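You operate a simulated robot arm through the tools that you are given. There is no shell and no other tool. Be economical: measure what you need, move in short steps, check, and stop when the job is done.

You are at the controls of a simulated robot arm. One attempt, no reset.

TASK
Lift the blue drum's pump: yellow valve shut, both coupling levers free.
Fine: shut the valve on the pump and let the feed gauge drop before the levers; the selector of the stirrer and the ratchet handle stay as they are.

The check looks at the end state, three seconds after you hand in, the way a careful person would. Anything else that was tipped, shoved, dropped, spilled or broken makes it a failure.

THE ROBOT
A 7-joint arm with a two-finger parallel gripper, fixed in place. Base frame: the origin is at the foot of the arm, x ahead of it, y to its left, z up. Lengths are in m, angles in rad, forces in N, time in s.
With the tool pointing down near the work surface it reaches from about 0.34 to 0.76 m from the base axis. Its first joint turns from -2.007 to 2.007 rad. Payload 3.91 kg.
The tool frame sits at the grasp point between the pads (the TCP): z along the fingers, y along the line on which they close. The tips reach 0.03 m beyond it. Largest opening 0.11 m; finger width 0.02, thickness 0.01; the body of the gripper, 0.048 by 0.112 m, starts 0.055 m behind the TCP.
Orientation is that of the tool frame in the base frame, as a unit quaternion [x, y, z, w]. With the fingers straight down and closing along the base's y, the tool's x points along the base's -x, its y along +y and its z along -z.

THE INTERFACE
- The arm moves only by the tool move_arm. Its argument "deltas" is one flat list of numbers, 7 for each row, row after row: the shift along the base's x, y, z in units of 100 mm (1.0 is 100 mm), then the turn, a rotation vector about the base's x, y, z in units of 90 degrees (1.0 is 90 degrees), then the gripper command, from -1 (fully open) to 1 (shut), values between in proportion. In form: [dx, dy, dz, wx, wy, wz, grip, dx, dy, dz, wx, wy, wz, grip, ...]. A call has 1 to 8 rows; each row is the pose to reach, as a shift and turn from the pose commanded when the call began. A call with a number of a shift or a turn outside -1 to 1 is refused whole. Each row takes 0.2 s and may step no farther than 0.05 m and 0.15 rad from the row before; otherwise, or with a gripper value out of range, the whole call is refused. A pose out of reach is approached as far as the arm can. The call stops where the force on the tool passes 40 N (or 10 N more than at its start, if that is more) or the arm is blocked; 0.2 s more then pass. Each finger travels about 0.108 m/s and halts on what it meets, pressing with about 24 N; the grip force reading is that of the motor and also rises with nothing between the fingers. The clock runs only during rows and for 0.2 s after the last one: add rows that repeat a pose to give the fingers time. The reply holds the time, the measured pose of the TCP, the force on the tool along the base axes, the opening and the grip force, in the units named above and with some noise, with the torque about the TCP (base axes, N m) and any sound that the robot's microphone picked up.
- Cameras (640 x 400 px; columns grow to the right, rows downward): "scene" is fixed at [0.3988, -0.4987, 1.7399]; the picture's right is [0.99, 0.16, 0.00], its down [0.08, -0.50, -0.86] and it looks along [-0.14, 0.85, -0.51] (base axes); focal length 334 px, centre (320, 200). "wrist" rides on the gripper at [0.072, 0.017, -0.103] in the tool frame; the picture's right is [-0.23, 0.97, 0.00], its down [-0.76, -0.18, -0.62] and it looks along [-0.61, -0.14, 0.78] (tool axes); focal length 222 px, centre (320, 200). There is no depth. A picture from a camera that has moved, and an enlarged one, comes with that camera's place and axes in the base frame and with its lens.
- camera(camera): a new picture of that camera. It takes no simulated time.
- raise_lower(by): slides the trunk up (or, below 0, down) by that many m; the arm rides with it, the base frame stays. It gives what a move gives, with no picture.
- close_up(camera, box): a new picture of the part [left, top, right, bottom] of that camera's present view, enlarged. It takes no simulated time.
- close_job(): hands the job in; it is judged then, once.

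Go step by step. Nothing tells you positions but the pictures and the camera data: compare them with the known pose of the tool, close in by small moves and look again before you grip or let go. The budget is 120 turns and 68 pictures, counting those below and the enlarged ones. Unless the task says otherwise, let go and move clear before handing in, and close with one line.

The tools are called after "Request:" by a JSON object that holds its "op" and its "data". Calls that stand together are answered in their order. move_arm: Moves the arm, as the interface text tells. Its arguments: {"type":"object","properties":{"deltas":{"type":"array"}},"required":["deltas"]} The other tools are called the same way: raise_lower (by) slides the trunk up or down; camera (camera) takes a picture; close_up (camera, box) takes an enlarged picture of a part of a camera's view; close_job () hands the job in.

At the start:

```text
clock: 0.0
position: [0.1361, 0.4161, 1.533]
ee_rot: [0.0, 1.0, 0.0, 0.0]
ft_force: [-0.4, -0.2, 0.6]
moment: [0.01, -0.01, 0.02]
finger_gap: 0.1099
grip_force: 0.1
trunk travel left (down, up): [-0.9, 0.09]
```

scene: 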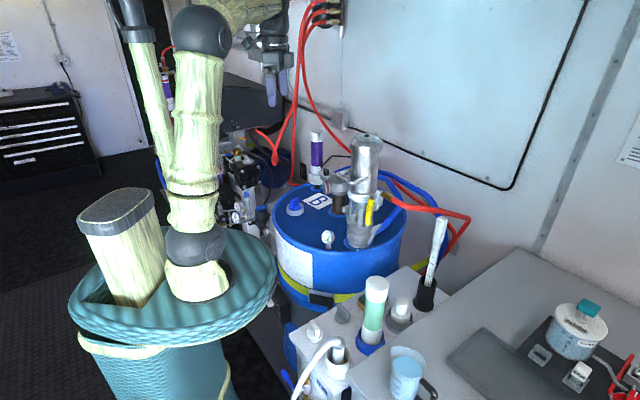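
wrist: 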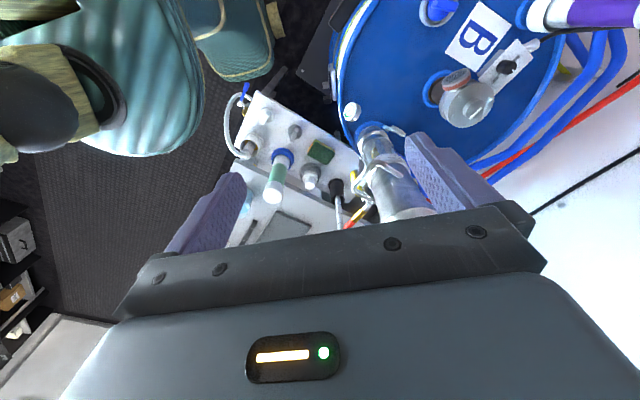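

I see a blue drum with a silvery pump and a yellow valve on it, the arm to the left and above. I'll enlarge the drum area first to identify the parts.

Request:
{"op": "close_up", "data": {"camera": "scene", "box": [260, 110, 480, 250]}}

Request:
{"op": "close_up", "data": {"camera": "scene", "box": [320, 130, 420, 255]}}

Request:
{"op": "close_up", "data": {"camera": "wrist", "box": [320, 0, 640, 230]}}

```text
2.86 times, centred on (370, 180) of scene
camera zoom: at [0.3988, -0.4987, 1.7399], right [0.99, 0.16, 0.0], down [0.08, -0.5, -0.86], along [-0.14, 0.85, -0.51], focal length 953 px, centre (177, 257)
```

zoom: 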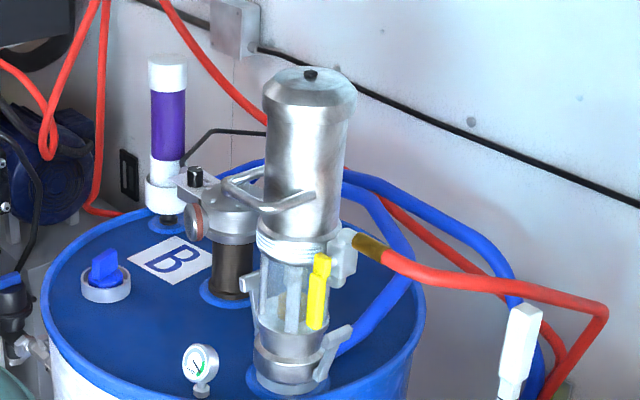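

```text
3.20 times, centred on (370, 192) of scene
camera zoom: at [0.3988, -0.4987, 1.7399], right [0.99, 0.16, 0.0], down [0.08, -0.5, -0.86], along [-0.14, 0.85, -0.51], focal length 1068 px, centre (160, 224)
```

zoom: 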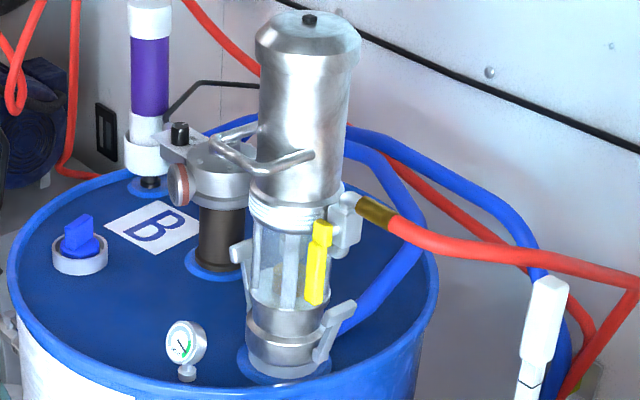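

```text
1.74 times, centred on (480, 115) of wrist
camera zoom: at [0.0629, 0.4319, 1.6359], right [0.23, 0.97, 0.0], down [0.76, -0.18, 0.62], along [0.61, -0.14, -0.78], focal length 386 px, centre (42, 348)
```

zoom: 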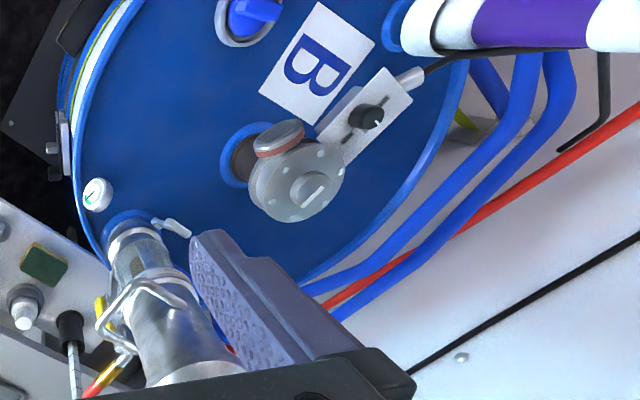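

The pump stands at about (0.38, 0.54), z 0.96–1.37, and a gauge sits on the lid at about (0.27, 0.47). I'll zoom in tight on the valve, the levers and the gauge.

Request:
{"op": "close_up", "data": {"camera": "scene", "box": [340, 180, 400, 250]}}

Request:
{"op": "close_up", "data": {"camera": "scene", "box": [318, 225, 342, 252]}}

Request:
{"op": "close_up", "data": {"camera": "wrist", "box": [340, 110, 440, 230]}}

```text
5.71 times, centred on (370, 215) of scene
camera zoom: at [0.3988, -0.4987, 1.7399], right [0.99, 0.16, 0.0], down [0.08, -0.5, -0.86], along [-0.14, 0.85, -0.51], focal length 1906 px, centre (34, 114)
```

zoom: 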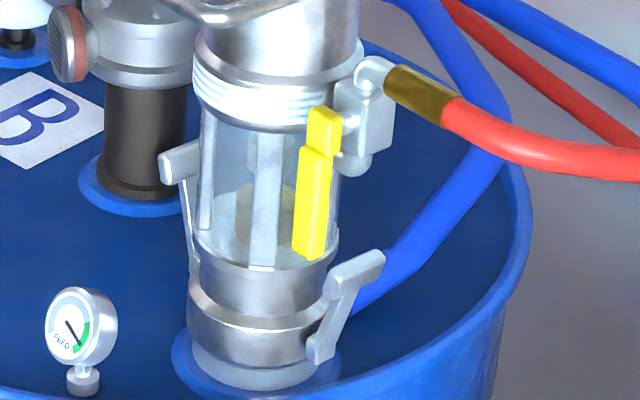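

```text
14.81 times, centred on (330, 238) of scene
camera zoom: at [0.3988, -0.4987, 1.7399], right [0.99, 0.16, 0.0], down [0.08, -0.5, -0.86], along [-0.14, 0.85, -0.51], focal length 4942 px, centre (172, -370)
```

zoom: 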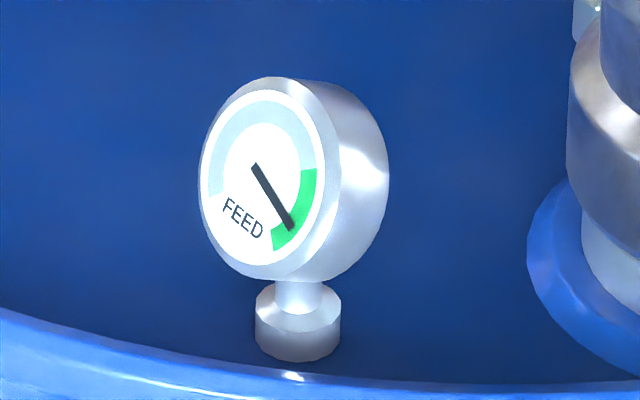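

```text
3.33 times, centred on (390, 170) of wrist
camera zoom: at [0.0629, 0.4319, 1.6359], right [0.23, 0.97, 0.0], down [0.76, -0.18, 0.62], along [0.61, -0.14, -0.78], focal length 740 px, centre (87, 300)
```

zoom: 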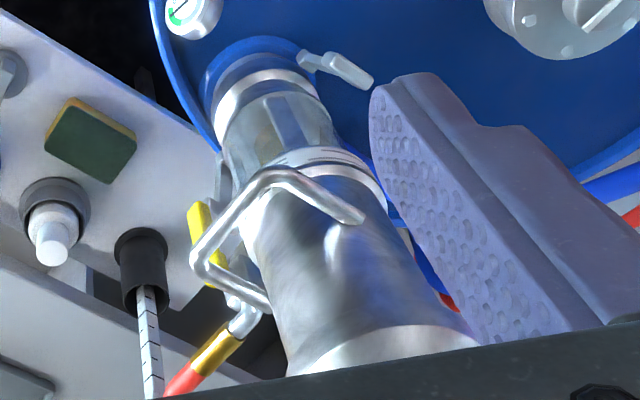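

The gauge reads FEED in the green, the valve lever hangs vertically in line with its body (so open), and the two cam levers are folded up on either side of the base of the pump. I'll lower the trunk and turn the wrist so its camera looks at the pump.

Request:
{"op": "raise_lower", "data": {"by": -0.25}}

Request:
{"op": "move_arm", "data": {"deltas": [0, 0, 0, 0, 0, 0.09, -1, 0, 0, 0, 0, 0, 0.18, -1, 0, 0, 0, 0, 0, 0.27, -1, 0, 0, 0, 0, 0, 0.36, -1, 0, 0, 0, 0, 0, 0.45, -1, 0, 0, 0, 0, 0, 0.54, -1, 0, 0, 0, 0, 0, 0.61, -1]}}

Request:
{"op": "camera", "data": {"camera": "wrist"}}

Request:
{"op": "camera", "data": {"camera": "scene"}}

```text
clock: 2.6
position: [0.1354, 0.415, 1.2837]
ee_rot: [-0.001, 1.0, 0.0, 0.0]
ft_force: [0.0, -0.5, 0.6]
moment: [-0.01, -0.02, 0.02]
finger_gap: 0.1099
grip_force: 0.1
trunk travel left (down, up): [-0.65, 0.34]
```

```text
clock: 4.2
position: [0.1348, 0.4152, 1.2824]
ee_rot: [-0.461, 0.887, 0.0, 0.0]
ft_force: [1.4, -0.5, -0.7]
moment: [0.02, 0.01, 0.01]
finger_gap: 0.1101
grip_force: 0.1
trunk travel left (down, up): [-0.65, 0.34]
```

```text
59 pictures are left
camera wrist: at [0.0799, 0.3651, 1.3851], right [-0.67, 0.74, 0.0], down [0.58, 0.52, 0.62], along [0.46, 0.42, -0.78], focal length 222 px, centre (320, 200)
```

wrist: 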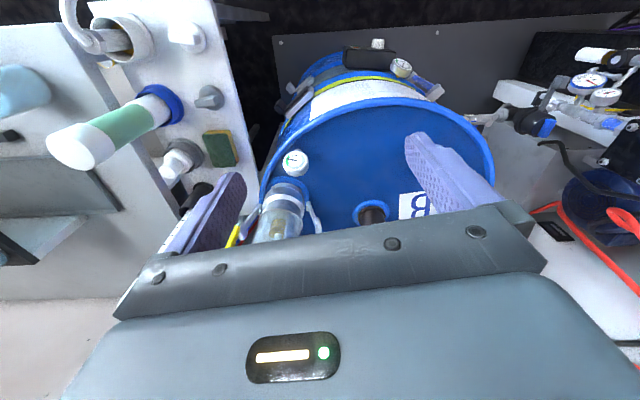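

```text
58 pictures are left
```

scene: 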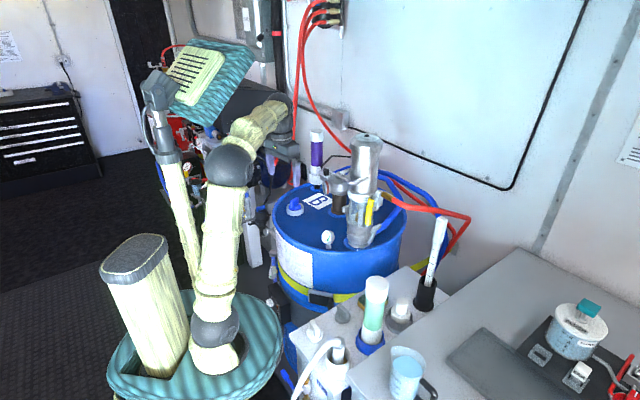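

The lids and pump are in view, upside-down in the wrist picture; the bench bottle top is near (0.44, 0.19, 1.07). I'll tilt the tool up 30° and shift sideways to view the valve and levers.

Request:
{"op": "move_arm", "data": {"deltas": [0.15, -0.1, 0, 0.068, -0.0477, 0, -1, 0.3, -0.25, 0, 0.137, -0.0953, 0, -1, 0.5, -0.4, 0, 0.205, -0.143, 0, -1, 0.7, -0.6, 0, 0.273, -0.19, 0, -1]}}

Request:
{"op": "camera", "data": {"camera": "wrist"}}

```text
clock: 5.2
position: [0.2057, 0.354, 1.2792]
ee_rot: [-0.448, 0.857, 0.12, 0.227]
ft_force: [0.7, -0.3, 0.3]
moment: [0.01, 0.0, 0.04]
finger_gap: 0.1099
grip_force: 0.2
trunk travel left (down, up): [-0.65, 0.34]
```

```text
57 pictures are left
camera wrist: at [0.1258, 0.2696, 1.3327], right [-0.69, 0.72, 0.12], down [0.35, 0.19, 0.92], along [0.64, 0.67, -0.38], focal length 222 px, centre (320, 200)
```

wrist: 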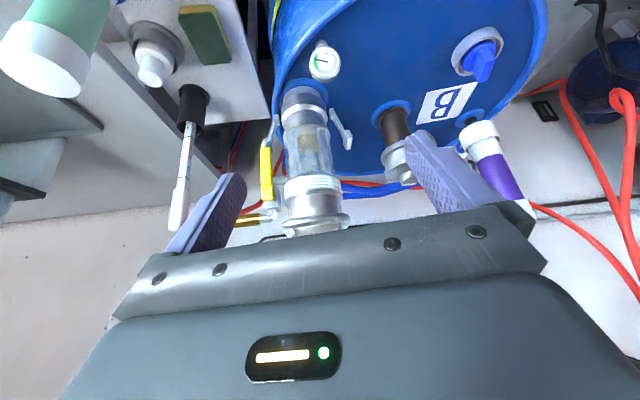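

Request:
{"op": "close_up", "data": {"camera": "wrist", "box": [230, 70, 370, 240]}}

```text
2.35 times, centred on (300, 155) of wrist
camera zoom: at [0.1258, 0.2696, 1.3327], right [-0.69, 0.72, 0.12], down [0.35, 0.19, 0.92], along [0.64, 0.67, -0.38], focal length 523 px, centre (367, 306)
```

zoom: 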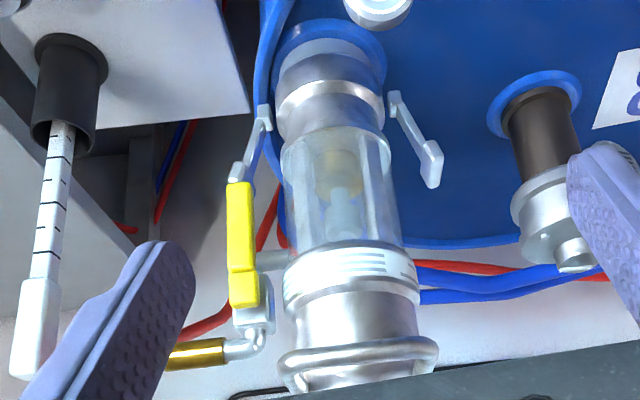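

The valve lever hub comes out at about (0.409, 0.445, 1.177), with the lever hanging to z 1.09 and its axis along the line toward the robot; the cam levers flank the base. I'll pitch the tool horizontal, facing the pump, then lower the trunk to lever height.

Request:
{"op": "move_arm", "data": {"deltas": [0.1, -0.03, 0, 0.068, -0.048, 0, -1, 0.2, -0.06, 0, 0.136, -0.096, 0, -0.5, 0.3, -0.1, 0, 0.204, -0.144, 0, 0, 0.4, -0.13, 0, 0.272, -0.192, 0, 0.5, 0.5, -0.16, 0, 0.34, -0.241, 0, 1, 0.6, -0.2, 0, 0.408, -0.289, 0, 1, 0.7, -0.25, 0, 0.476, -0.337, 0, 1, 0.8, -0.3, 0, 0.544, -0.385, 0, 1]}}

Request:
{"op": "camera", "data": {"camera": "scene"}}

Request:
{"op": "camera", "data": {"camera": "wrist"}}

```text
clock: 7.2
position: [0.3518, 0.2414, 1.2193]
ee_rot: [-0.183, 0.799, 0.127, 0.558]
ft_force: [-0.1, 0.3, -0.1]
moment: [0.0, -0.01, -0.07]
finger_gap: 0.0
grip_force: 23.8
out of reach, approached as far as the arm can: row 4, 5, 6, 7, 8
trunk travel left (down, up): [-0.65, 0.34]
stopped in row 8: the arm was blocked; the commanded pose is now the measured one
```

```text
55 pictures are left
```

scene: 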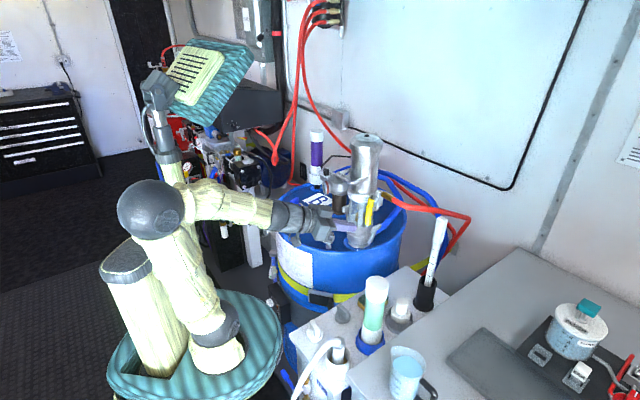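

```text
54 pictures are left
camera wrist: at [0.2337, 0.2027, 1.1866], right [-0.35, 0.91, 0.21], down [-0.21, -0.3, 0.93], along [0.91, 0.28, 0.3], focal length 222 px, centre (320, 200)
```

wrist: 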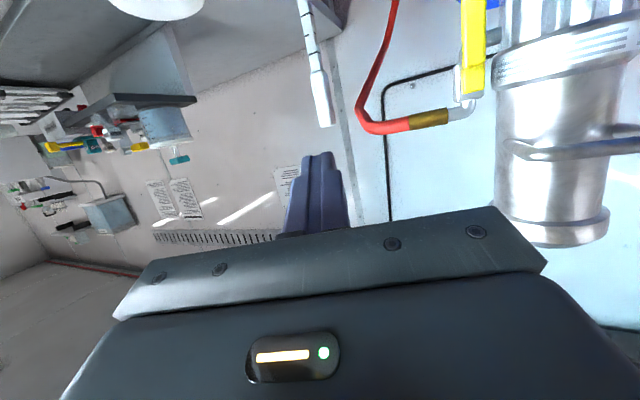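

The arm ran into its limits that close in, and nothing was touched. I'll use a gentler 60° pitch, farther out along the pump direction.

Request:
{"op": "move_arm", "data": {"deltas": [-0.05, 0.2, 0, -0.0175, 0.021, 0.08, 1, -0.1, 0.4, 0, -0.035, 0.0425, 0.16, 1, -0.15, 0.6, 0, -0.0525, 0.064, 0.24, 1, -0.2, 0.8, 0, -0.07, 0.085, 0.321, 1]}}

Request:
{"op": "camera", "data": {"camera": "scene"}}

```text
clock: 8.2
position: [0.3326, 0.319, 1.2192]
ee_rot: [-0.399, 0.769, 0.232, 0.442]
ft_force: [0.5, -0.7, 0.0]
moment: [0.0, 0.0, 0.0]
finger_gap: 0.0004
grip_force: 24.4
trunk travel left (down, up): [-0.65, 0.34]
```

```text
53 pictures are left
```

scene: 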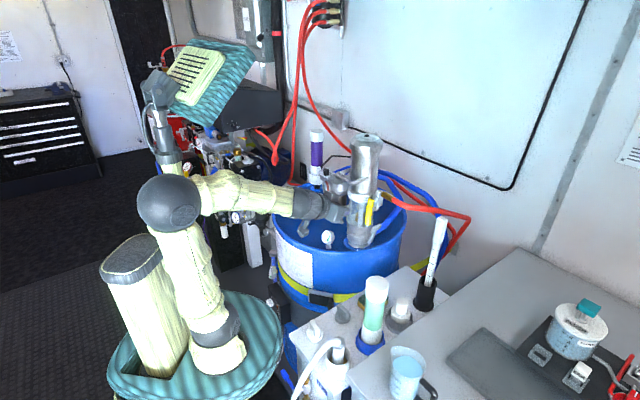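

Good pose, with the tool aimed at the pump. Next I'll lower to a standoff in front of the lever and look.

Request:
{"op": "move_arm", "data": {"deltas": [0, 0, -0.3, 0, 0, 0, 1, 0, 0.1, -0.6, 0, 0, 0, 1, 0, 0.3, -0.9, 0, 0, 0, 1, 0, 0.5, -0.9, 0, 0, 0, 1]}}

Request:
{"op": "camera", "data": {"camera": "wrist"}}

Request:
{"op": "close_up", "data": {"camera": "scene", "box": [300, 130, 420, 260]}}

```text
clock: 9.2
position: [0.3173, 0.3473, 1.155]
ee_rot: [-0.398, 0.769, 0.232, 0.442]
ft_force: [0.4, -0.3, -0.3]
moment: [-0.03, 0.0, 0.01]
finger_gap: 0.0001
grip_force: 24.1
out of reach, approached as far as the arm can: row 3, 4
trunk travel left (down, up): [-0.65, 0.34]
```

```text
52 pictures are left
camera wrist: at [0.2304, 0.2533, 1.1435], right [-0.73, 0.65, 0.2], down [0.06, -0.24, 0.97], along [0.68, 0.72, 0.13], focal length 222 px, centre (320, 200)
```

wrist: 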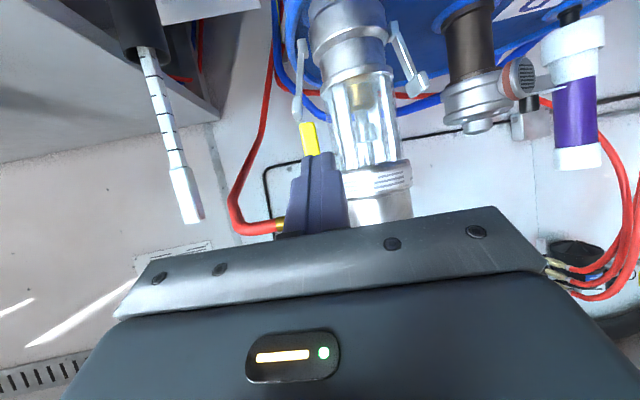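

```text
3.08 times, centred on (360, 195) of scene
camera zoom: at [0.3988, -0.4987, 1.7399], right [0.99, 0.16, 0.0], down [0.08, -0.5, -0.86], along [-0.14, 0.85, -0.51], focal length 1026 px, centre (197, 215)
```

zoom: 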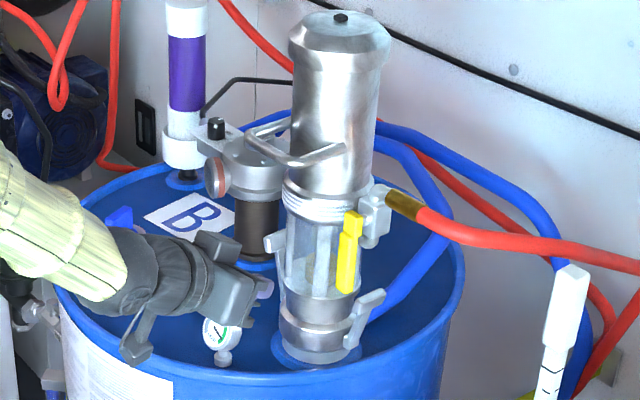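

Low reach is limited by the arm, so I'll bring the trunk down a bit more.

Request:
{"op": "raise_lower", "data": {"by": -0.06}}

Request:
{"op": "move_arm", "data": {"deltas": [0, 0, 0, 0, 0, 0, 1]}}

```text
clock: 10.2
position: [0.3174, 0.3473, 1.0941]
ee_rot: [-0.397, 0.769, 0.232, 0.444]
ft_force: [0.1, -0.1, 0.8]
moment: [-0.01, 0.01, 0.02]
finger_gap: 0.0001
grip_force: 24.3
trunk travel left (down, up): [-0.59, 0.4]
```

```text
clock: 10.6
position: [0.318, 0.3474, 1.0951]
ee_rot: [-0.397, 0.769, 0.232, 0.443]
ft_force: [0.5, -0.4, 0.1]
moment: [-0.04, -0.02, 0.0]
finger_gap: 0.0
grip_force: 24.2
trunk travel left (down, up): [-0.59, 0.4]
```

Now I'll move to just in front of the lever's inner side and check.

Request:
{"op": "move_arm", "data": {"deltas": [0.1, 0.2, 0.2, 0, 0, 0, 1, 0.335, 0.575, 0.32, 0, 0, 0, 1]}}

Request:
{"op": "camera", "data": {"camera": "wrist"}}

Request:
{"op": "close_up", "data": {"camera": "scene", "box": [320, 170, 410, 260]}}

```text
clock: 11.2
position: [0.3328, 0.3828, 1.1225]
ee_rot: [-0.405, 0.773, 0.201, 0.445]
ft_force: [4.9, -4.4, 0.0]
moment: [0.12, 0.22, 0.39]
finger_gap: 0.0
grip_force: 24.0
out of reach, approached as far as the arm can: row 2
trunk travel left (down, up): [-0.59, 0.4]
```

```text
50 pictures are left
camera wrist: at [0.2439, 0.2907, 1.1121], right [-0.72, 0.68, 0.14], down [0.03, -0.18, 0.98], along [0.69, 0.71, 0.11], focal length 222 px, centre (320, 200)
```

wrist: 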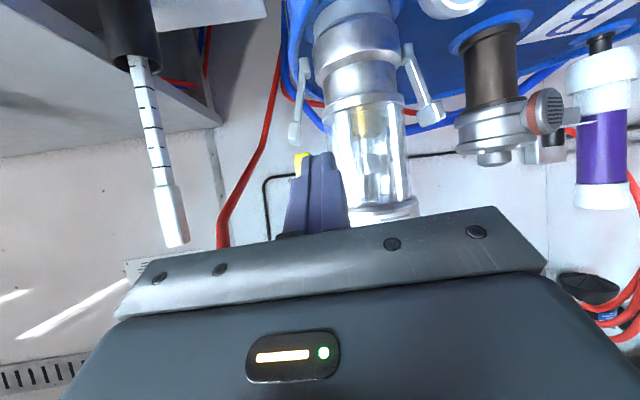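

```text
4.44 times, centred on (365, 215) of scene
camera zoom: at [0.3988, -0.4987, 1.7399], right [0.99, 0.16, 0.0], down [0.08, -0.5, -0.86], along [-0.14, 0.85, -0.51], focal length 1483 px, centre (120, 133)
```

zoom: 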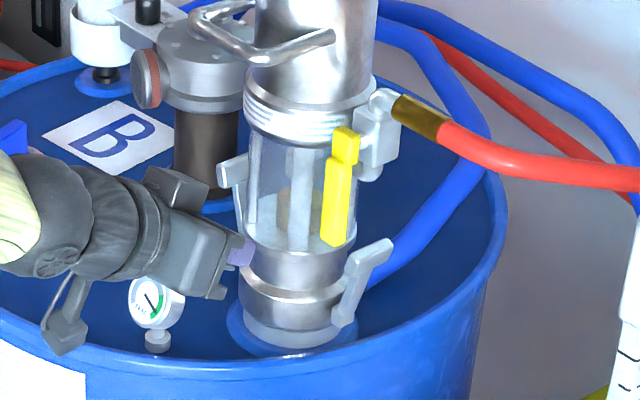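

There's a slight load and a limit of the wrist again; I'll back off, raise the arm and drop the trunk so the forearm is more level.

Request:
{"op": "move_arm", "data": {"deltas": [-0.15, -0.35, 0, 0, 0, 0, 1, -0.15, -0.35, 0.4, 0, 0, 0, 1, -0.15, -0.35, 0.8, 0, 0, 0, 1, -0.15, -0.35, 0.9, 0, 0, 0, 1]}}

Request:
{"op": "raise_lower", "data": {"by": -0.1}}

```text
clock: 12.4
position: [0.1946, 0.4382, 1.2206]
ee_rot: [-0.521, 0.688, 0.316, 0.394]
ft_force: [-0.6, 0.1, -0.7]
moment: [0.03, 0.03, -0.01]
finger_gap: 0.0002
grip_force: 23.8
trunk travel left (down, up): [-0.59, 0.4]
stopped in row 4: the arm was blocked; the commanded pose is now the measured one
```

```text
clock: 13.7
position: [0.1933, 0.4389, 1.1223]
ee_rot: [-0.521, 0.688, 0.316, 0.395]
ft_force: [0.5, 0.2, 0.1]
moment: [0.04, 0.03, 0.06]
finger_gap: 0.0
grip_force: 23.7
trunk travel left (down, up): [-0.49, 0.5]
```

The arm swung off toward (0.19, 0.44). I'll check the scene before going on.

Request:
{"op": "camera", "data": {"camera": "scene"}}

```text
48 pictures are left
```

scene: 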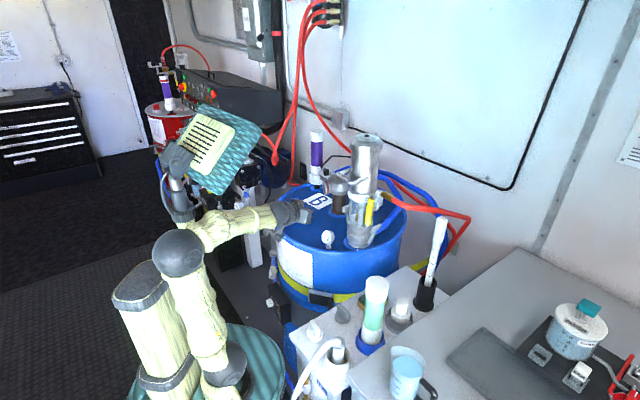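

No harm visible, with the arm beside the drum rim. I'll reorient to a milder 45° pitch facing the pump.

Request:
{"op": "move_arm", "data": {"deltas": [0.2, -0.25, 0.1, -0.041, 0.015, -0.056, 1, 0.45, -0.5, 0.2, -0.083, 0.03, -0.112, 1, 0.7, -0.75, 0.3, -0.124, 0.046, -0.167, 1, 1.0, -0.95, 0.4, -0.165, 0.061, -0.223, 1]}}

```text
clock: 14.7
position: [0.2995, 0.3448, 1.1516]
ee_rot: [-0.423, 0.826, 0.183, 0.325]
ft_force: [-0.6, -0.7, 0.5]
moment: [-0.01, -0.02, -0.01]
finger_gap: 0.0
grip_force: 23.8
trunk travel left (down, up): [-0.49, 0.5]
```

Nearly there; I'll move to the standoff before the lever.

Request:
{"op": "move_arm", "data": {"deltas": [0.25, 0.28, -0.1, 0, 0, 0, 1, 0.5, 0.56, -0.22, 0, 0, 0, 1, 0.5, 0.56, -0.22, 0, 0, 0, 1]}}

Request:
{"op": "camera", "data": {"camera": "wrist"}}

Request:
{"op": "close_up", "data": {"camera": "scene", "box": [320, 170, 410, 260]}}

```text
clock: 15.5
position: [0.3427, 0.4005, 1.1343]
ee_rot: [-0.426, 0.82, 0.176, 0.339]
ft_force: [-0.2, -0.8, -0.5]
moment: [-0.03, -0.01, 0.0]
finger_gap: 0.0
grip_force: 23.9
trunk travel left (down, up): [-0.49, 0.5]
```

```text
47 pictures are left
camera wrist: at [0.256, 0.3082, 1.1562], right [-0.7, 0.69, 0.16], down [0.2, -0.02, 0.98], along [0.68, 0.72, -0.12], focal length 222 px, centre (320, 200)
```

wrist: 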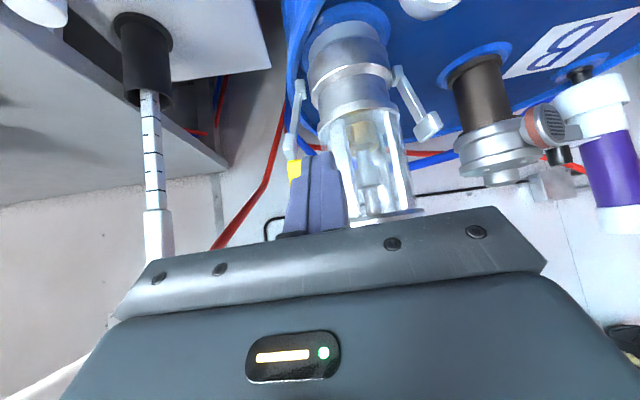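

```text
4.44 times, centred on (365, 215) of scene
camera zoom: at [0.3988, -0.4987, 1.7399], right [0.99, 0.16, 0.0], down [0.08, -0.5, -0.86], along [-0.14, 0.85, -0.51], focal length 1483 px, centre (120, 133)
```

zoom: 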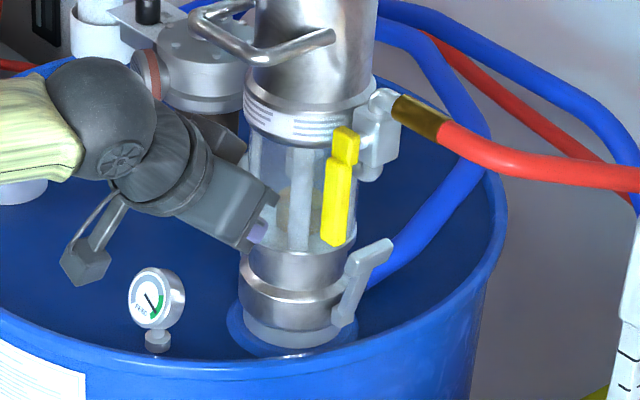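

The finger sits on the inner (pump) side of the lever with about 1 cm to spare. Moving in past the lever plane.

Request:
{"op": "move_arm", "data": {"deltas": [0.12, 0.165, 0, 0, 0, 0, 1, 0.24, 0.33, 0, 0, 0, 0, 1, 0.36, 0.49, 0, 0, 0, 0, 1]}}

Request:
{"op": "close_up", "data": {"camera": "scene", "box": [320, 170, 410, 260]}}

Request:
{"op": "close_up", "data": {"camera": "wrist", "box": [240, 60, 440, 240]}}

```text
clock: 16.3
position: [0.3816, 0.4495, 1.1379]
ee_rot: [-0.425, 0.82, 0.177, 0.341]
ft_force: [0.0, -0.5, -0.2]
moment: [0.05, -0.01, 0.02]
finger_gap: 0.0003
grip_force: 23.9
trunk travel left (down, up): [-0.49, 0.5]
```

```text
4.44 times, centred on (365, 215) of scene
camera zoom: at [0.3988, -0.4987, 1.7399], right [0.99, 0.16, 0.0], down [0.08, -0.5, -0.86], along [-0.14, 0.85, -0.51], focal length 1483 px, centre (120, 133)
```

zoom: 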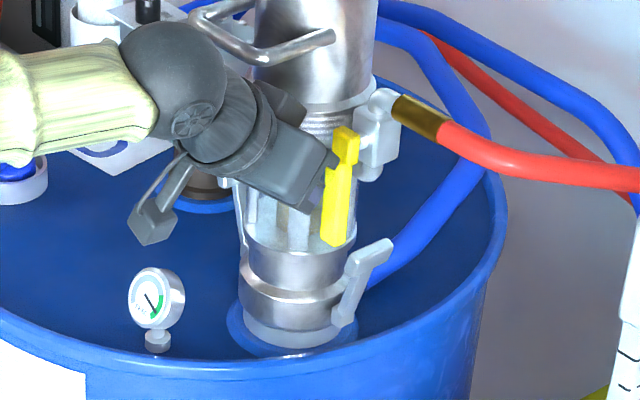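

```text
2.22 times, centred on (340, 150) of wrist
camera zoom: at [0.2945, 0.3573, 1.1599], right [-0.7, 0.69, 0.16], down [0.2, -0.02, 0.98], along [0.68, 0.72, -0.12], focal length 494 px, centre (276, 311)
```

zoom: 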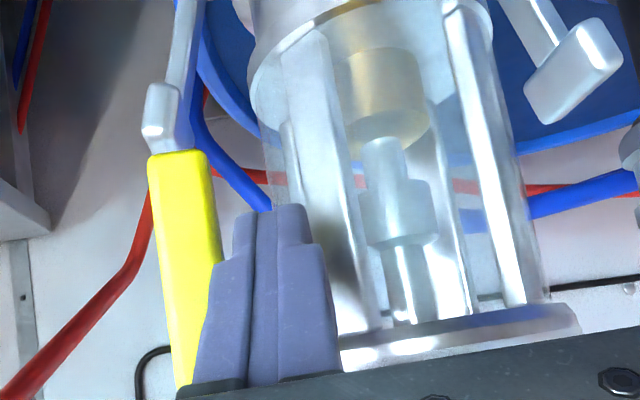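

Placement is right: the finger lies between the lever and the sight glass. I'll sweep outward and up in an arc to turn the lever to horizontal.

Request:
{"op": "move_arm", "data": {"deltas": [0.15, -0.105, -0.01, 0, 0, 0, 1, 0.3, -0.214, -0.02, 0, 0, 0, 1, 0.43, -0.306, 0.05, 0, 0, 0, 1, 0.54, -0.38, 0.13, 0, 0, 0, 1, 0.63, -0.445, 0.26, 0, 0, 0, 1, 0.685, -0.486, 0.4, 0, 0, 0, 1]}}

Request:
{"op": "close_up", "data": {"camera": "scene", "box": [310, 170, 420, 260]}}

```text
clock: 17.4
position: [0.4256, 0.4108, 1.156]
ee_rot: [-0.428, 0.82, 0.18, 0.335]
ft_force: [-25.5, -14.2, 2.1]
moment: [0.1, -0.21, -0.27]
finger_gap: 0.0
grip_force: 23.7
trunk travel left (down, up): [-0.49, 0.5]
stopped in row 5: the force on the tool passed its limit at 42 N (the readings are from after the stop); the commanded pose is now the measured one
```

```text
4.44 times, centred on (365, 215) of scene
camera zoom: at [0.3988, -0.4987, 1.7399], right [0.99, 0.16, 0.0], down [0.08, -0.5, -0.86], along [-0.14, 0.85, -0.51], focal length 1483 px, centre (120, 133)
```

zoom: 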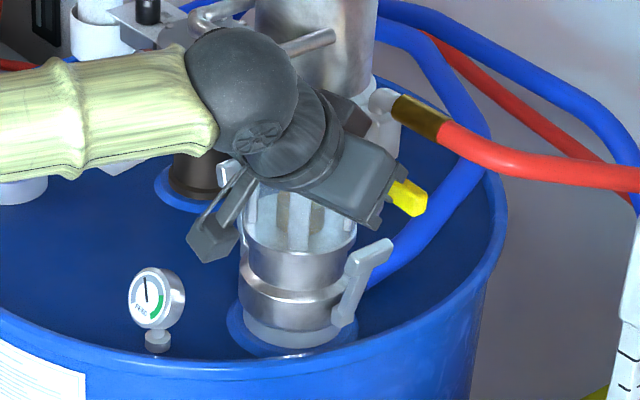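

The lever has swung over most of the way and the feed needle is already dropping. The push met resistance mostly along the tool depth, so I'll ease back slightly and finish the arc.

Request:
{"op": "move_arm", "data": {"deltas": [-0.046, -0.065, 0, 0, 0, 0, 1, 0.05, -0.11, 0.1, 0, 0, 0, 1, 0.13, -0.14, 0.19, 0, 0, 0, 1, 0.19, -0.175, 0.29, 0, 0, 0, 1]}}

Request:
{"op": "close_up", "data": {"camera": "scene", "box": [310, 170, 420, 260]}}

```text
clock: 18.1
position: [0.4355, 0.4025, 1.161]
ee_rot: [-0.434, 0.822, 0.177, 0.324]
ft_force: [-9.7, -4.7, -6.6]
moment: [-0.01, 0.06, 0.03]
finger_gap: 0.0003
grip_force: 23.9
trunk travel left (down, up): [-0.49, 0.5]
stopped in row 3: the force on the tool passed its limit at 48 N (the readings are from after the stop); the commanded pose is now the measured one
```

```text
4.44 times, centred on (365, 215) of scene
camera zoom: at [0.3988, -0.4987, 1.7399], right [0.99, 0.16, 0.0], down [0.08, -0.5, -0.86], along [-0.14, 0.85, -0.51], focal length 1483 px, centre (120, 133)
```

zoom: 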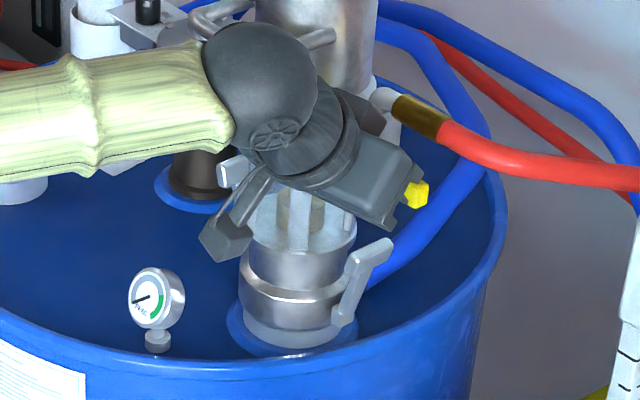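

The gauge has dropped nearly to zero. I'll withdraw straight back and inspect the lever.

Request:
{"op": "move_arm", "data": {"deltas": [-0.05, -0.03, -0.15, 0, 0, 0, 1, -0.3, -0.3, -0.2, 0, 0, 0, 1, -0.6, -0.55, -0.2, 0, 0, 0, 1]}}

Request:
{"op": "close_up", "data": {"camera": "scene", "box": [310, 170, 420, 260]}}

Request:
{"op": "close_up", "data": {"camera": "wrist", "box": [200, 60, 440, 240]}}

```text
clock: 18.9
position: [0.3749, 0.3488, 1.1397]
ee_rot: [-0.431, 0.822, 0.178, 0.326]
ft_force: [0.2, 0.5, 0.2]
moment: [-0.04, 0.02, 0.0]
finger_gap: 0.0
grip_force: 23.8
trunk travel left (down, up): [-0.49, 0.5]
```

```text
4.44 times, centred on (365, 215) of scene
camera zoom: at [0.3988, -0.4987, 1.7399], right [0.99, 0.16, 0.0], down [0.08, -0.5, -0.86], along [-0.14, 0.85, -0.51], focal length 1483 px, centre (120, 133)
```

zoom: 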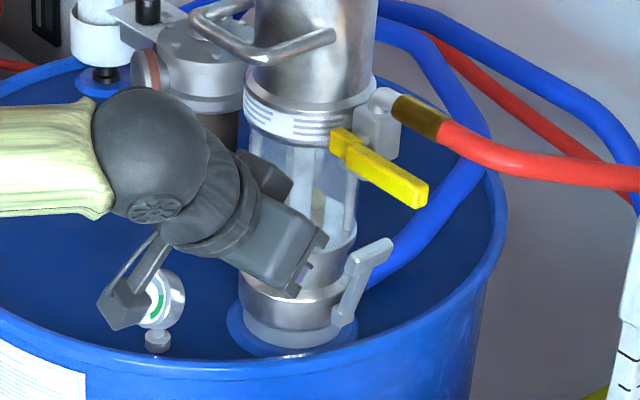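

```text
2.22 times, centred on (320, 150) of wrist
camera zoom: at [0.2909, 0.2539, 1.1653], right [-0.71, 0.69, 0.17], down [0.22, -0.01, 0.97], along [0.67, 0.73, -0.15], focal length 494 px, centre (320, 311)
```

zoom: 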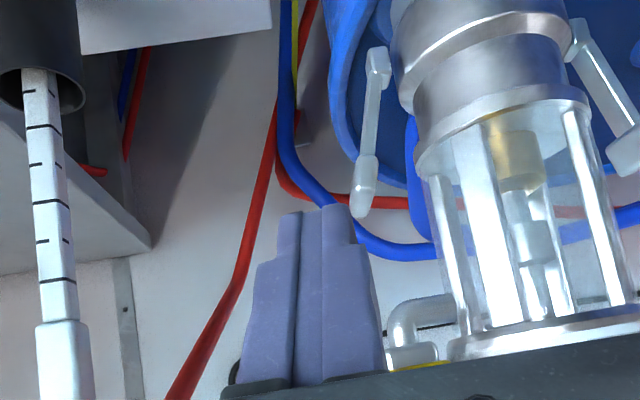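

The lever looks about 10° short of horizontal. I'll go under its outer end and push it up to the stop.

Request:
{"op": "move_arm", "data": {"deltas": [0.3, 0.15, -0.1, 0, 0, 0, 1, 0.6, 0.32, -0.1, 0, 0, 0, 1, 0.84, 0.465, -0.1, 0, 0, 0, 1, 0.84, 0.465, 0.1, 0, 0, 0, 1, 0.82, 0.44, 0.25, 0, 0, 0, 1, 0.8, 0.41, 0.38, 0, 0, 0, 1]}}

Request:
{"op": "close_up", "data": {"camera": "scene", "box": [310, 170, 420, 260]}}

```text
clock: 20.1
position: [0.4566, 0.3886, 1.1518]
ee_rot: [-0.434, 0.826, 0.173, 0.314]
ft_force: [-5.0, -6.3, -14.1]
moment: [0.13, 0.1, -0.06]
finger_gap: 0.0002
grip_force: 23.9
trunk travel left (down, up): [-0.49, 0.5]
stopped in row 5: the force on the tool passed its limit at 48 N (the readings are from after the stop); the commanded pose is now the measured one
```

```text
4.44 times, centred on (365, 215) of scene
camera zoom: at [0.3988, -0.4987, 1.7399], right [0.99, 0.16, 0.0], down [0.08, -0.5, -0.86], along [-0.14, 0.85, -0.51], focal length 1483 px, centre (120, 133)
```

zoom: 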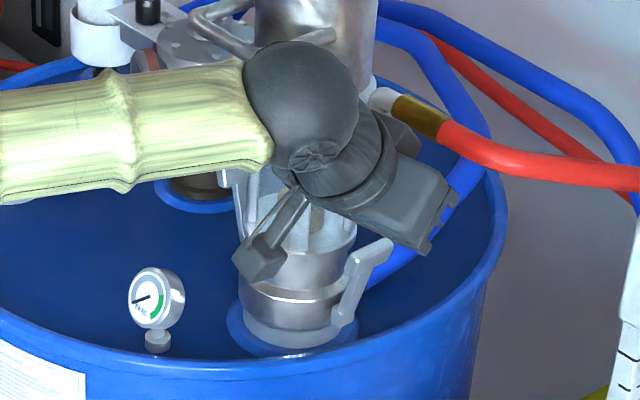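

The lever is now firm at 48 N, so it looks to be at its stop. I'll withdraw and check the lever and the gauge.

Request:
{"op": "move_arm", "data": {"deltas": [0, 0, -0.15, 0, 0, 0, 1, -0.3, -0.35, -0.15, 0, 0, 0, 1, -0.7, -0.55, -0.1, 0, 0, 0, 1, -1.0, -0.8, 0.1, 0, 0, 0, 1]}}

Request:
{"op": "close_up", "data": {"camera": "scene", "box": [340, 180, 410, 250]}}

Request:
{"op": "close_up", "data": {"camera": "scene", "box": [318, 225, 342, 252]}}

```text
clock: 21.1
position: [0.3607, 0.3059, 1.1591]
ee_rot: [-0.426, 0.831, 0.178, 0.311]
ft_force: [-1.2, 1.8, 0.1]
moment: [-0.07, -0.11, -0.13]
finger_gap: 0.0
grip_force: 23.5
trunk travel left (down, up): [-0.49, 0.5]
```

```text
5.71 times, centred on (375, 215) of scene
camera zoom: at [0.3988, -0.4987, 1.7399], right [0.99, 0.16, 0.0], down [0.08, -0.5, -0.86], along [-0.14, 0.85, -0.51], focal length 1906 px, centre (6, 114)
```

zoom: 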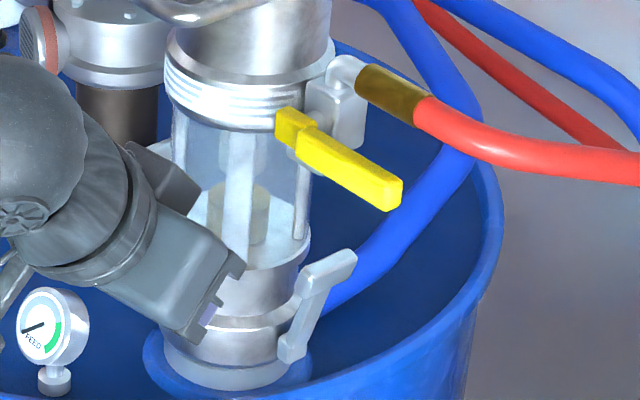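

```text
14.81 times, centred on (330, 238) of scene
camera zoom: at [0.3988, -0.4987, 1.7399], right [0.99, 0.16, 0.0], down [0.08, -0.5, -0.86], along [-0.14, 0.85, -0.51], focal length 4942 px, centre (172, -370)
```

zoom: 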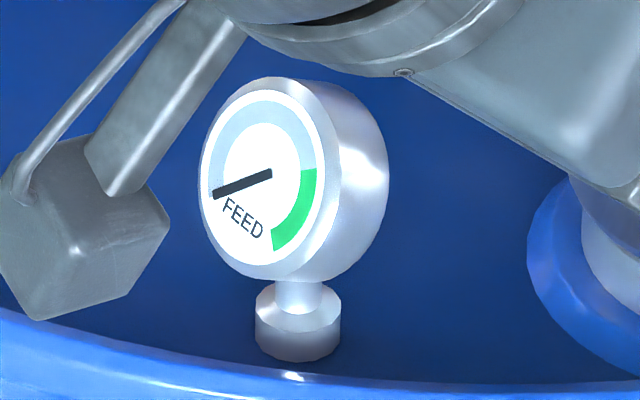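

The gauge reads zero and the valve is at its stop. Next is the right coupling lever (tab near (0.44, 0.47, 1.07), pivot near z 1.0): I'll open the fingers about 3 cm and come to a standoff in front of it.

Request:
{"op": "move_arm", "data": {"deltas": [0.1, 0.25, -0.05, 0, 0, 0, 0.45, 0.2, 0.5, -0.1, 0, 0, 0, 0.45, 0.3, 0.75, -0.2, 0, 0, 0, 0.45, 0.4, 0.95, -0.2, 0, 0, 0, 0.45]}}

Request:
{"op": "close_up", "data": {"camera": "scene", "box": [330, 170, 420, 260]}}

Request:
{"op": "close_up", "data": {"camera": "wrist", "box": [220, 60, 440, 240]}}

```text
clock: 22.1
position: [0.3958, 0.4076, 1.1424]
ee_rot: [-0.434, 0.825, 0.174, 0.317]
ft_force: [0.1, -0.3, -0.4]
moment: [-0.02, -0.02, -0.03]
finger_gap: 0.0304
grip_force: 0.1
trunk travel left (down, up): [-0.49, 0.5]
```

```text
4.44 times, centred on (375, 215) of scene
camera zoom: at [0.3988, -0.4987, 1.7399], right [0.99, 0.16, 0.0], down [0.08, -0.5, -0.86], along [-0.14, 0.85, -0.51], focal length 1483 px, centre (76, 133)
```

zoom: 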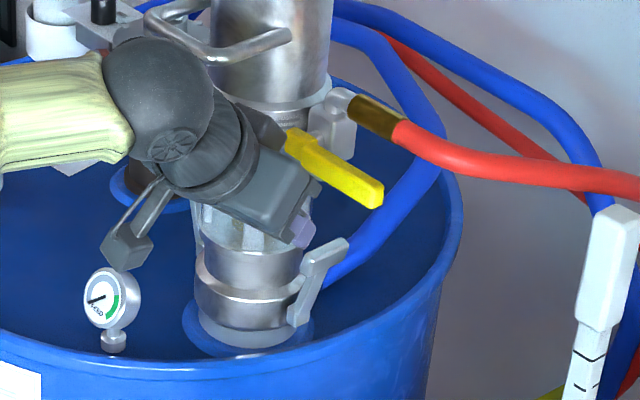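

```text
2.22 times, centred on (330, 150) of wrist
camera zoom: at [0.3128, 0.3139, 1.1696], right [-0.71, 0.69, 0.16], down [0.24, 0.01, 0.97], along [0.67, 0.73, -0.17], focal length 494 px, centre (298, 311)
```

zoom: 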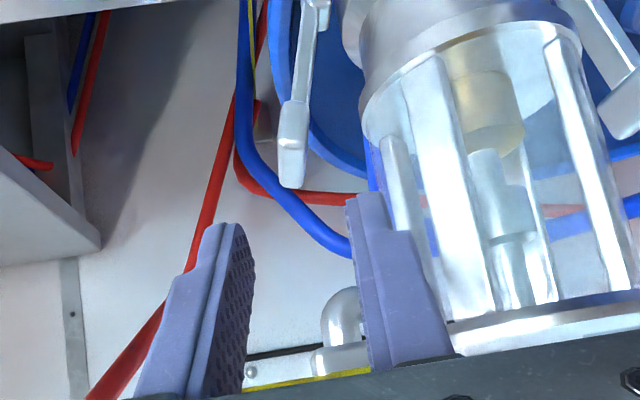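

The tab is centred between the open fingers. Advancing along the tool axis so they straddle it.

Request:
{"op": "move_arm", "data": {"deltas": [0.11, 0.155, -0.2, 0, 0, 0, 0.45, 0.22, 0.31, -0.4, 0, 0, 0, 0.45, 0.33, 0.46, -0.6, 0, 0, 0, 0.45]}}

Request:
{"op": "close_up", "data": {"camera": "scene", "box": [330, 170, 420, 260]}}

Request:
{"op": "close_up", "data": {"camera": "wrist", "box": [220, 60, 440, 240]}}

```text
clock: 22.9
position: [0.42, 0.4393, 1.0965]
ee_rot: [-0.433, 0.824, 0.178, 0.318]
ft_force: [-40.6, -39.1, 2.2]
moment: [2.85, -3.01, -1.05]
finger_gap: 0.0303
grip_force: 0.2
trunk travel left (down, up): [-0.49, 0.5]
stopped in row 3: the force on the tool passed its limit at 58 N (the readings are from after the stop); the commanded pose is now the measured one
```

```text
4.44 times, centred on (375, 215) of scene
camera zoom: at [0.3988, -0.4987, 1.7399], right [0.99, 0.16, 0.0], down [0.08, -0.5, -0.86], along [-0.14, 0.85, -0.51], focal length 1483 px, centre (76, 133)
```

zoom: 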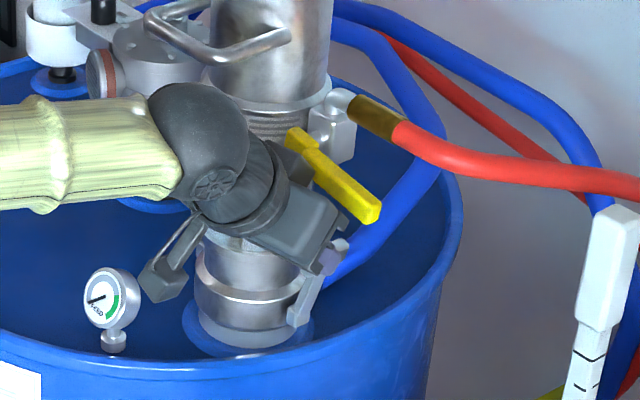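

```text
2.22 times, centred on (330, 150) of wrist
camera zoom: at [0.3352, 0.3453, 1.1234], right [-0.71, 0.68, 0.17], down [0.24, 0.0, 0.97], along [0.66, 0.73, -0.17], focal length 494 px, centre (298, 311)
```

zoom: 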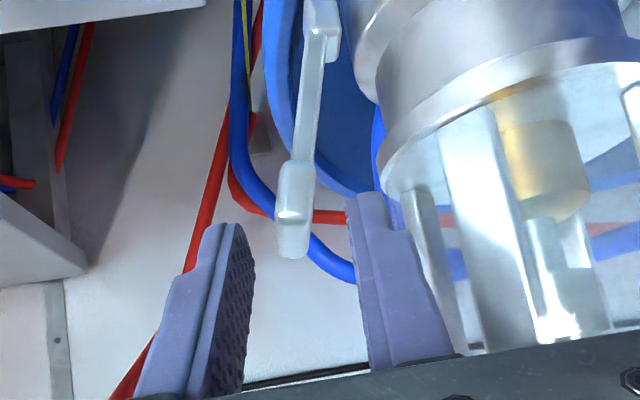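

The hand's back met the valve hub (the contact moment puts it near z 1.17), so this slope is too steep. I'll pull straight back, flatten the tool to about 60°, and check that the valve lever is undisturbed.

Request:
{"op": "move_arm", "data": {"deltas": [-0.15, -0.22, 0, 0, 0, 0, 0.45, -0.35, -0.5, 0, 0, 0, 0, 0.45, -0.5, -0.7, 0, 0, 0, 0, 0.45, -0.5, -0.7, 0, 0.061, -0.042, 0, 0.45, -0.5, -0.7, 0, 0.122, -0.084, 0, 0.45, -0.5, -0.7, 0, 0.183, -0.126, 0, 0.45]}}

Request:
{"op": "close_up", "data": {"camera": "scene", "box": [310, 170, 420, 260]}}

```text
clock: 24.3
position: [0.3757, 0.3759, 1.0911]
ee_rot: [-0.397, 0.757, 0.247, 0.456]
ft_force: [-1.0, -0.5, 0.0]
moment: [0.0, -0.02, -0.01]
finger_gap: 0.0303
grip_force: 0.0
trunk travel left (down, up): [-0.49, 0.5]
```

```text
4.44 times, centred on (365, 215) of scene
camera zoom: at [0.3988, -0.4987, 1.7399], right [0.99, 0.16, 0.0], down [0.08, -0.5, -0.86], along [-0.14, 0.85, -0.51], focal length 1483 px, centre (120, 133)
```

zoom: 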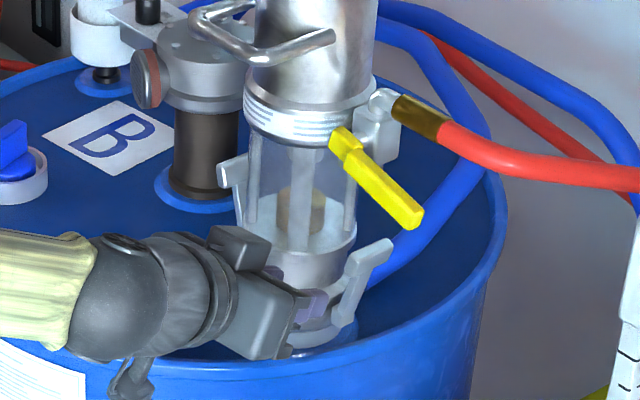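

That contact dragged the yellow lever down somewhat, so I'll push it shut again with the flatter tool before touching the couplings.

Request:
{"op": "move_arm", "data": {"deltas": [0.22, -0.15, 0.1, 0, 0, 0, 1, 0.44, -0.29, 0.2, 0, 0, 0, 1, 0.62, -0.05, 0.28, 0, 0, 0, 1, 0.78, 0.196, 0.3, 0, 0, 0, 1, 0.78, 0.196, 0.45, 0, 0, 0, 1, 0.78, 0.196, 0.6, 0, 0, 0, 1, 0.77, 0.19, 0.72, 0, 0, 0, 1, 0.76, 0.18, 0.8, 0, 0, 0, 1]}}

Request:
{"op": "close_up", "data": {"camera": "scene", "box": [310, 170, 420, 260]}}

```text
clock: 26.0
position: [0.4525, 0.3928, 1.1543]
ee_rot: [-0.4, 0.764, 0.248, 0.442]
ft_force: [-1.6, -4.2, -16.0]
moment: [0.14, 0.17, -0.09]
finger_gap: 0.0001
grip_force: 23.9
trunk travel left (down, up): [-0.49, 0.5]
stopped in row 8: the force on the tool passed its limit at 45 N (the readings are from after the stop); the commanded pose is now the measured one
```

```text
4.44 times, centred on (365, 215) of scene
camera zoom: at [0.3988, -0.4987, 1.7399], right [0.99, 0.16, 0.0], down [0.08, -0.5, -0.86], along [-0.14, 0.85, -0.51], focal length 1483 px, centre (120, 133)
```

zoom: 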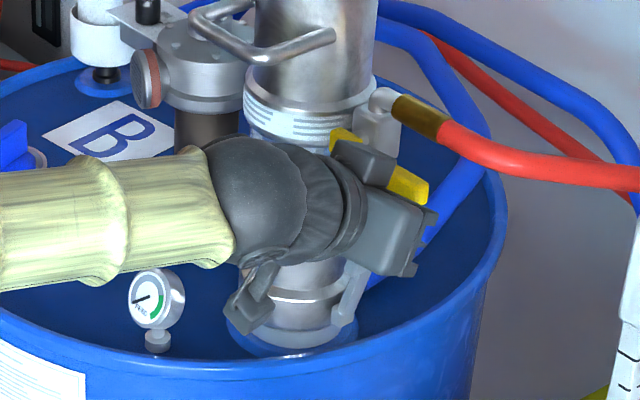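

Valve shut again and gauge at zero. I'll retreat downwards and back, then line up flat in front of the right coupling lever.

Request:
{"op": "move_arm", "data": {"deltas": [0, 0, -0.2, 0, 0, 0, 1, -0.3, -0.3, -0.35, 0, 0, 0, 0.45, -0.6, -0.25, -0.6, 0, 0, 0, 0.45, -0.67, -0.02, -0.79, 0, 0, 0, 0.45, -0.67, -0.02, -0.79, 0, 0, 0, 0.45]}}

Request:
{"op": "close_up", "data": {"camera": "scene", "box": [310, 170, 420, 260]}}

Request:
{"op": "close_up", "data": {"camera": "wrist", "box": [220, 60, 440, 240]}}

```text
clock: 27.2
position: [0.3851, 0.3911, 1.0797]
ee_rot: [-0.399, 0.762, 0.247, 0.446]
ft_force: [0.4, -0.8, 0.9]
moment: [-0.01, 0.0, 0.02]
finger_gap: 0.0302
grip_force: 0.2
trunk travel left (down, up): [-0.49, 0.5]
```

```text
4.44 times, centred on (365, 215) of scene
camera zoom: at [0.3988, -0.4987, 1.7399], right [0.99, 0.16, 0.0], down [0.08, -0.5, -0.86], along [-0.14, 0.85, -0.51], focal length 1483 px, centre (120, 133)
```

zoom: 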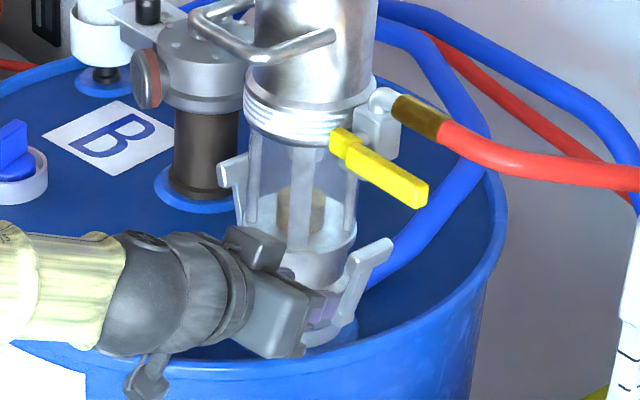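

```text
2.22 times, centred on (330, 150) of wrist
camera zoom: at [0.2996, 0.2955, 1.0662], right [-0.74, 0.63, 0.22], down [0.06, -0.26, 0.96], along [0.67, 0.73, 0.15], focal length 494 px, centre (298, 311)
```

zoom: 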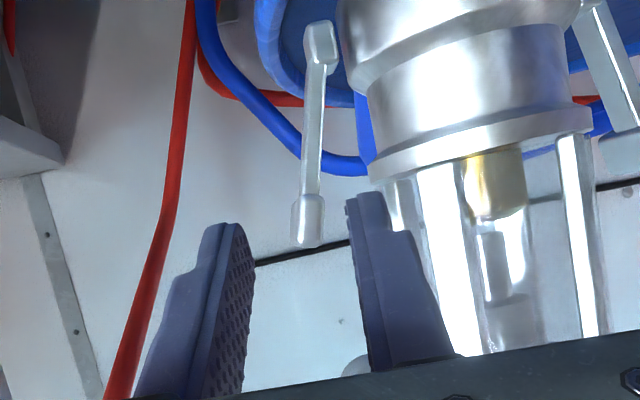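

Alignment is good and the yellow lever sits at its stop. Advancing horizontally to straddle the right lever.

Request:
{"op": "move_arm", "data": {"deltas": [0.13, 0.19, -0.02, 0, 0, 0, 0.45, 0.27, 0.385, -0.04, 0, 0, 0, 0.45, 0.4, 0.575, -0.05, 0, 0, 0, 0.45]}}

Request:
{"op": "close_up", "data": {"camera": "wrist", "box": [220, 60, 440, 240]}}

Request:
{"op": "close_up", "data": {"camera": "scene", "box": [310, 170, 420, 260]}}

```text
clock: 28.0
position: [0.4258, 0.4475, 1.0768]
ee_rot: [-0.4, 0.762, 0.248, 0.445]
ft_force: [0.3, -0.2, -0.5]
moment: [-0.03, -0.02, -0.02]
finger_gap: 0.0301
grip_force: 0.1
trunk travel left (down, up): [-0.49, 0.5]
```

```text
2.22 times, centred on (330, 150) of wrist
camera zoom: at [0.3403, 0.3532, 1.0628], right [-0.74, 0.63, 0.22], down [0.06, -0.26, 0.96], along [0.67, 0.73, 0.15], focal length 494 px, centre (298, 311)
```

zoom: 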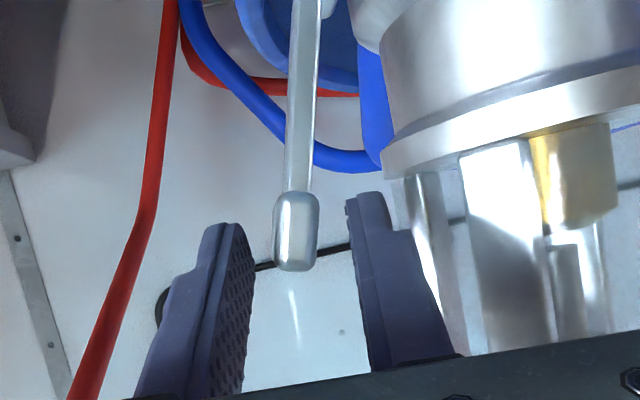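

```text
4.44 times, centred on (365, 215) of scene
camera zoom: at [0.3988, -0.4987, 1.7399], right [0.99, 0.16, 0.0], down [0.08, -0.5, -0.86], along [-0.14, 0.85, -0.51], focal length 1483 px, centre (120, 133)
```

zoom: 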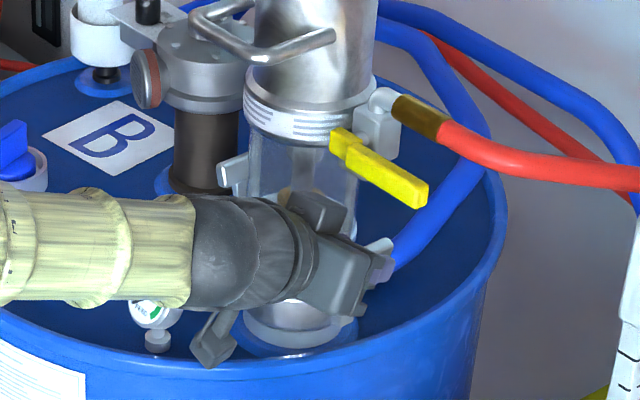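

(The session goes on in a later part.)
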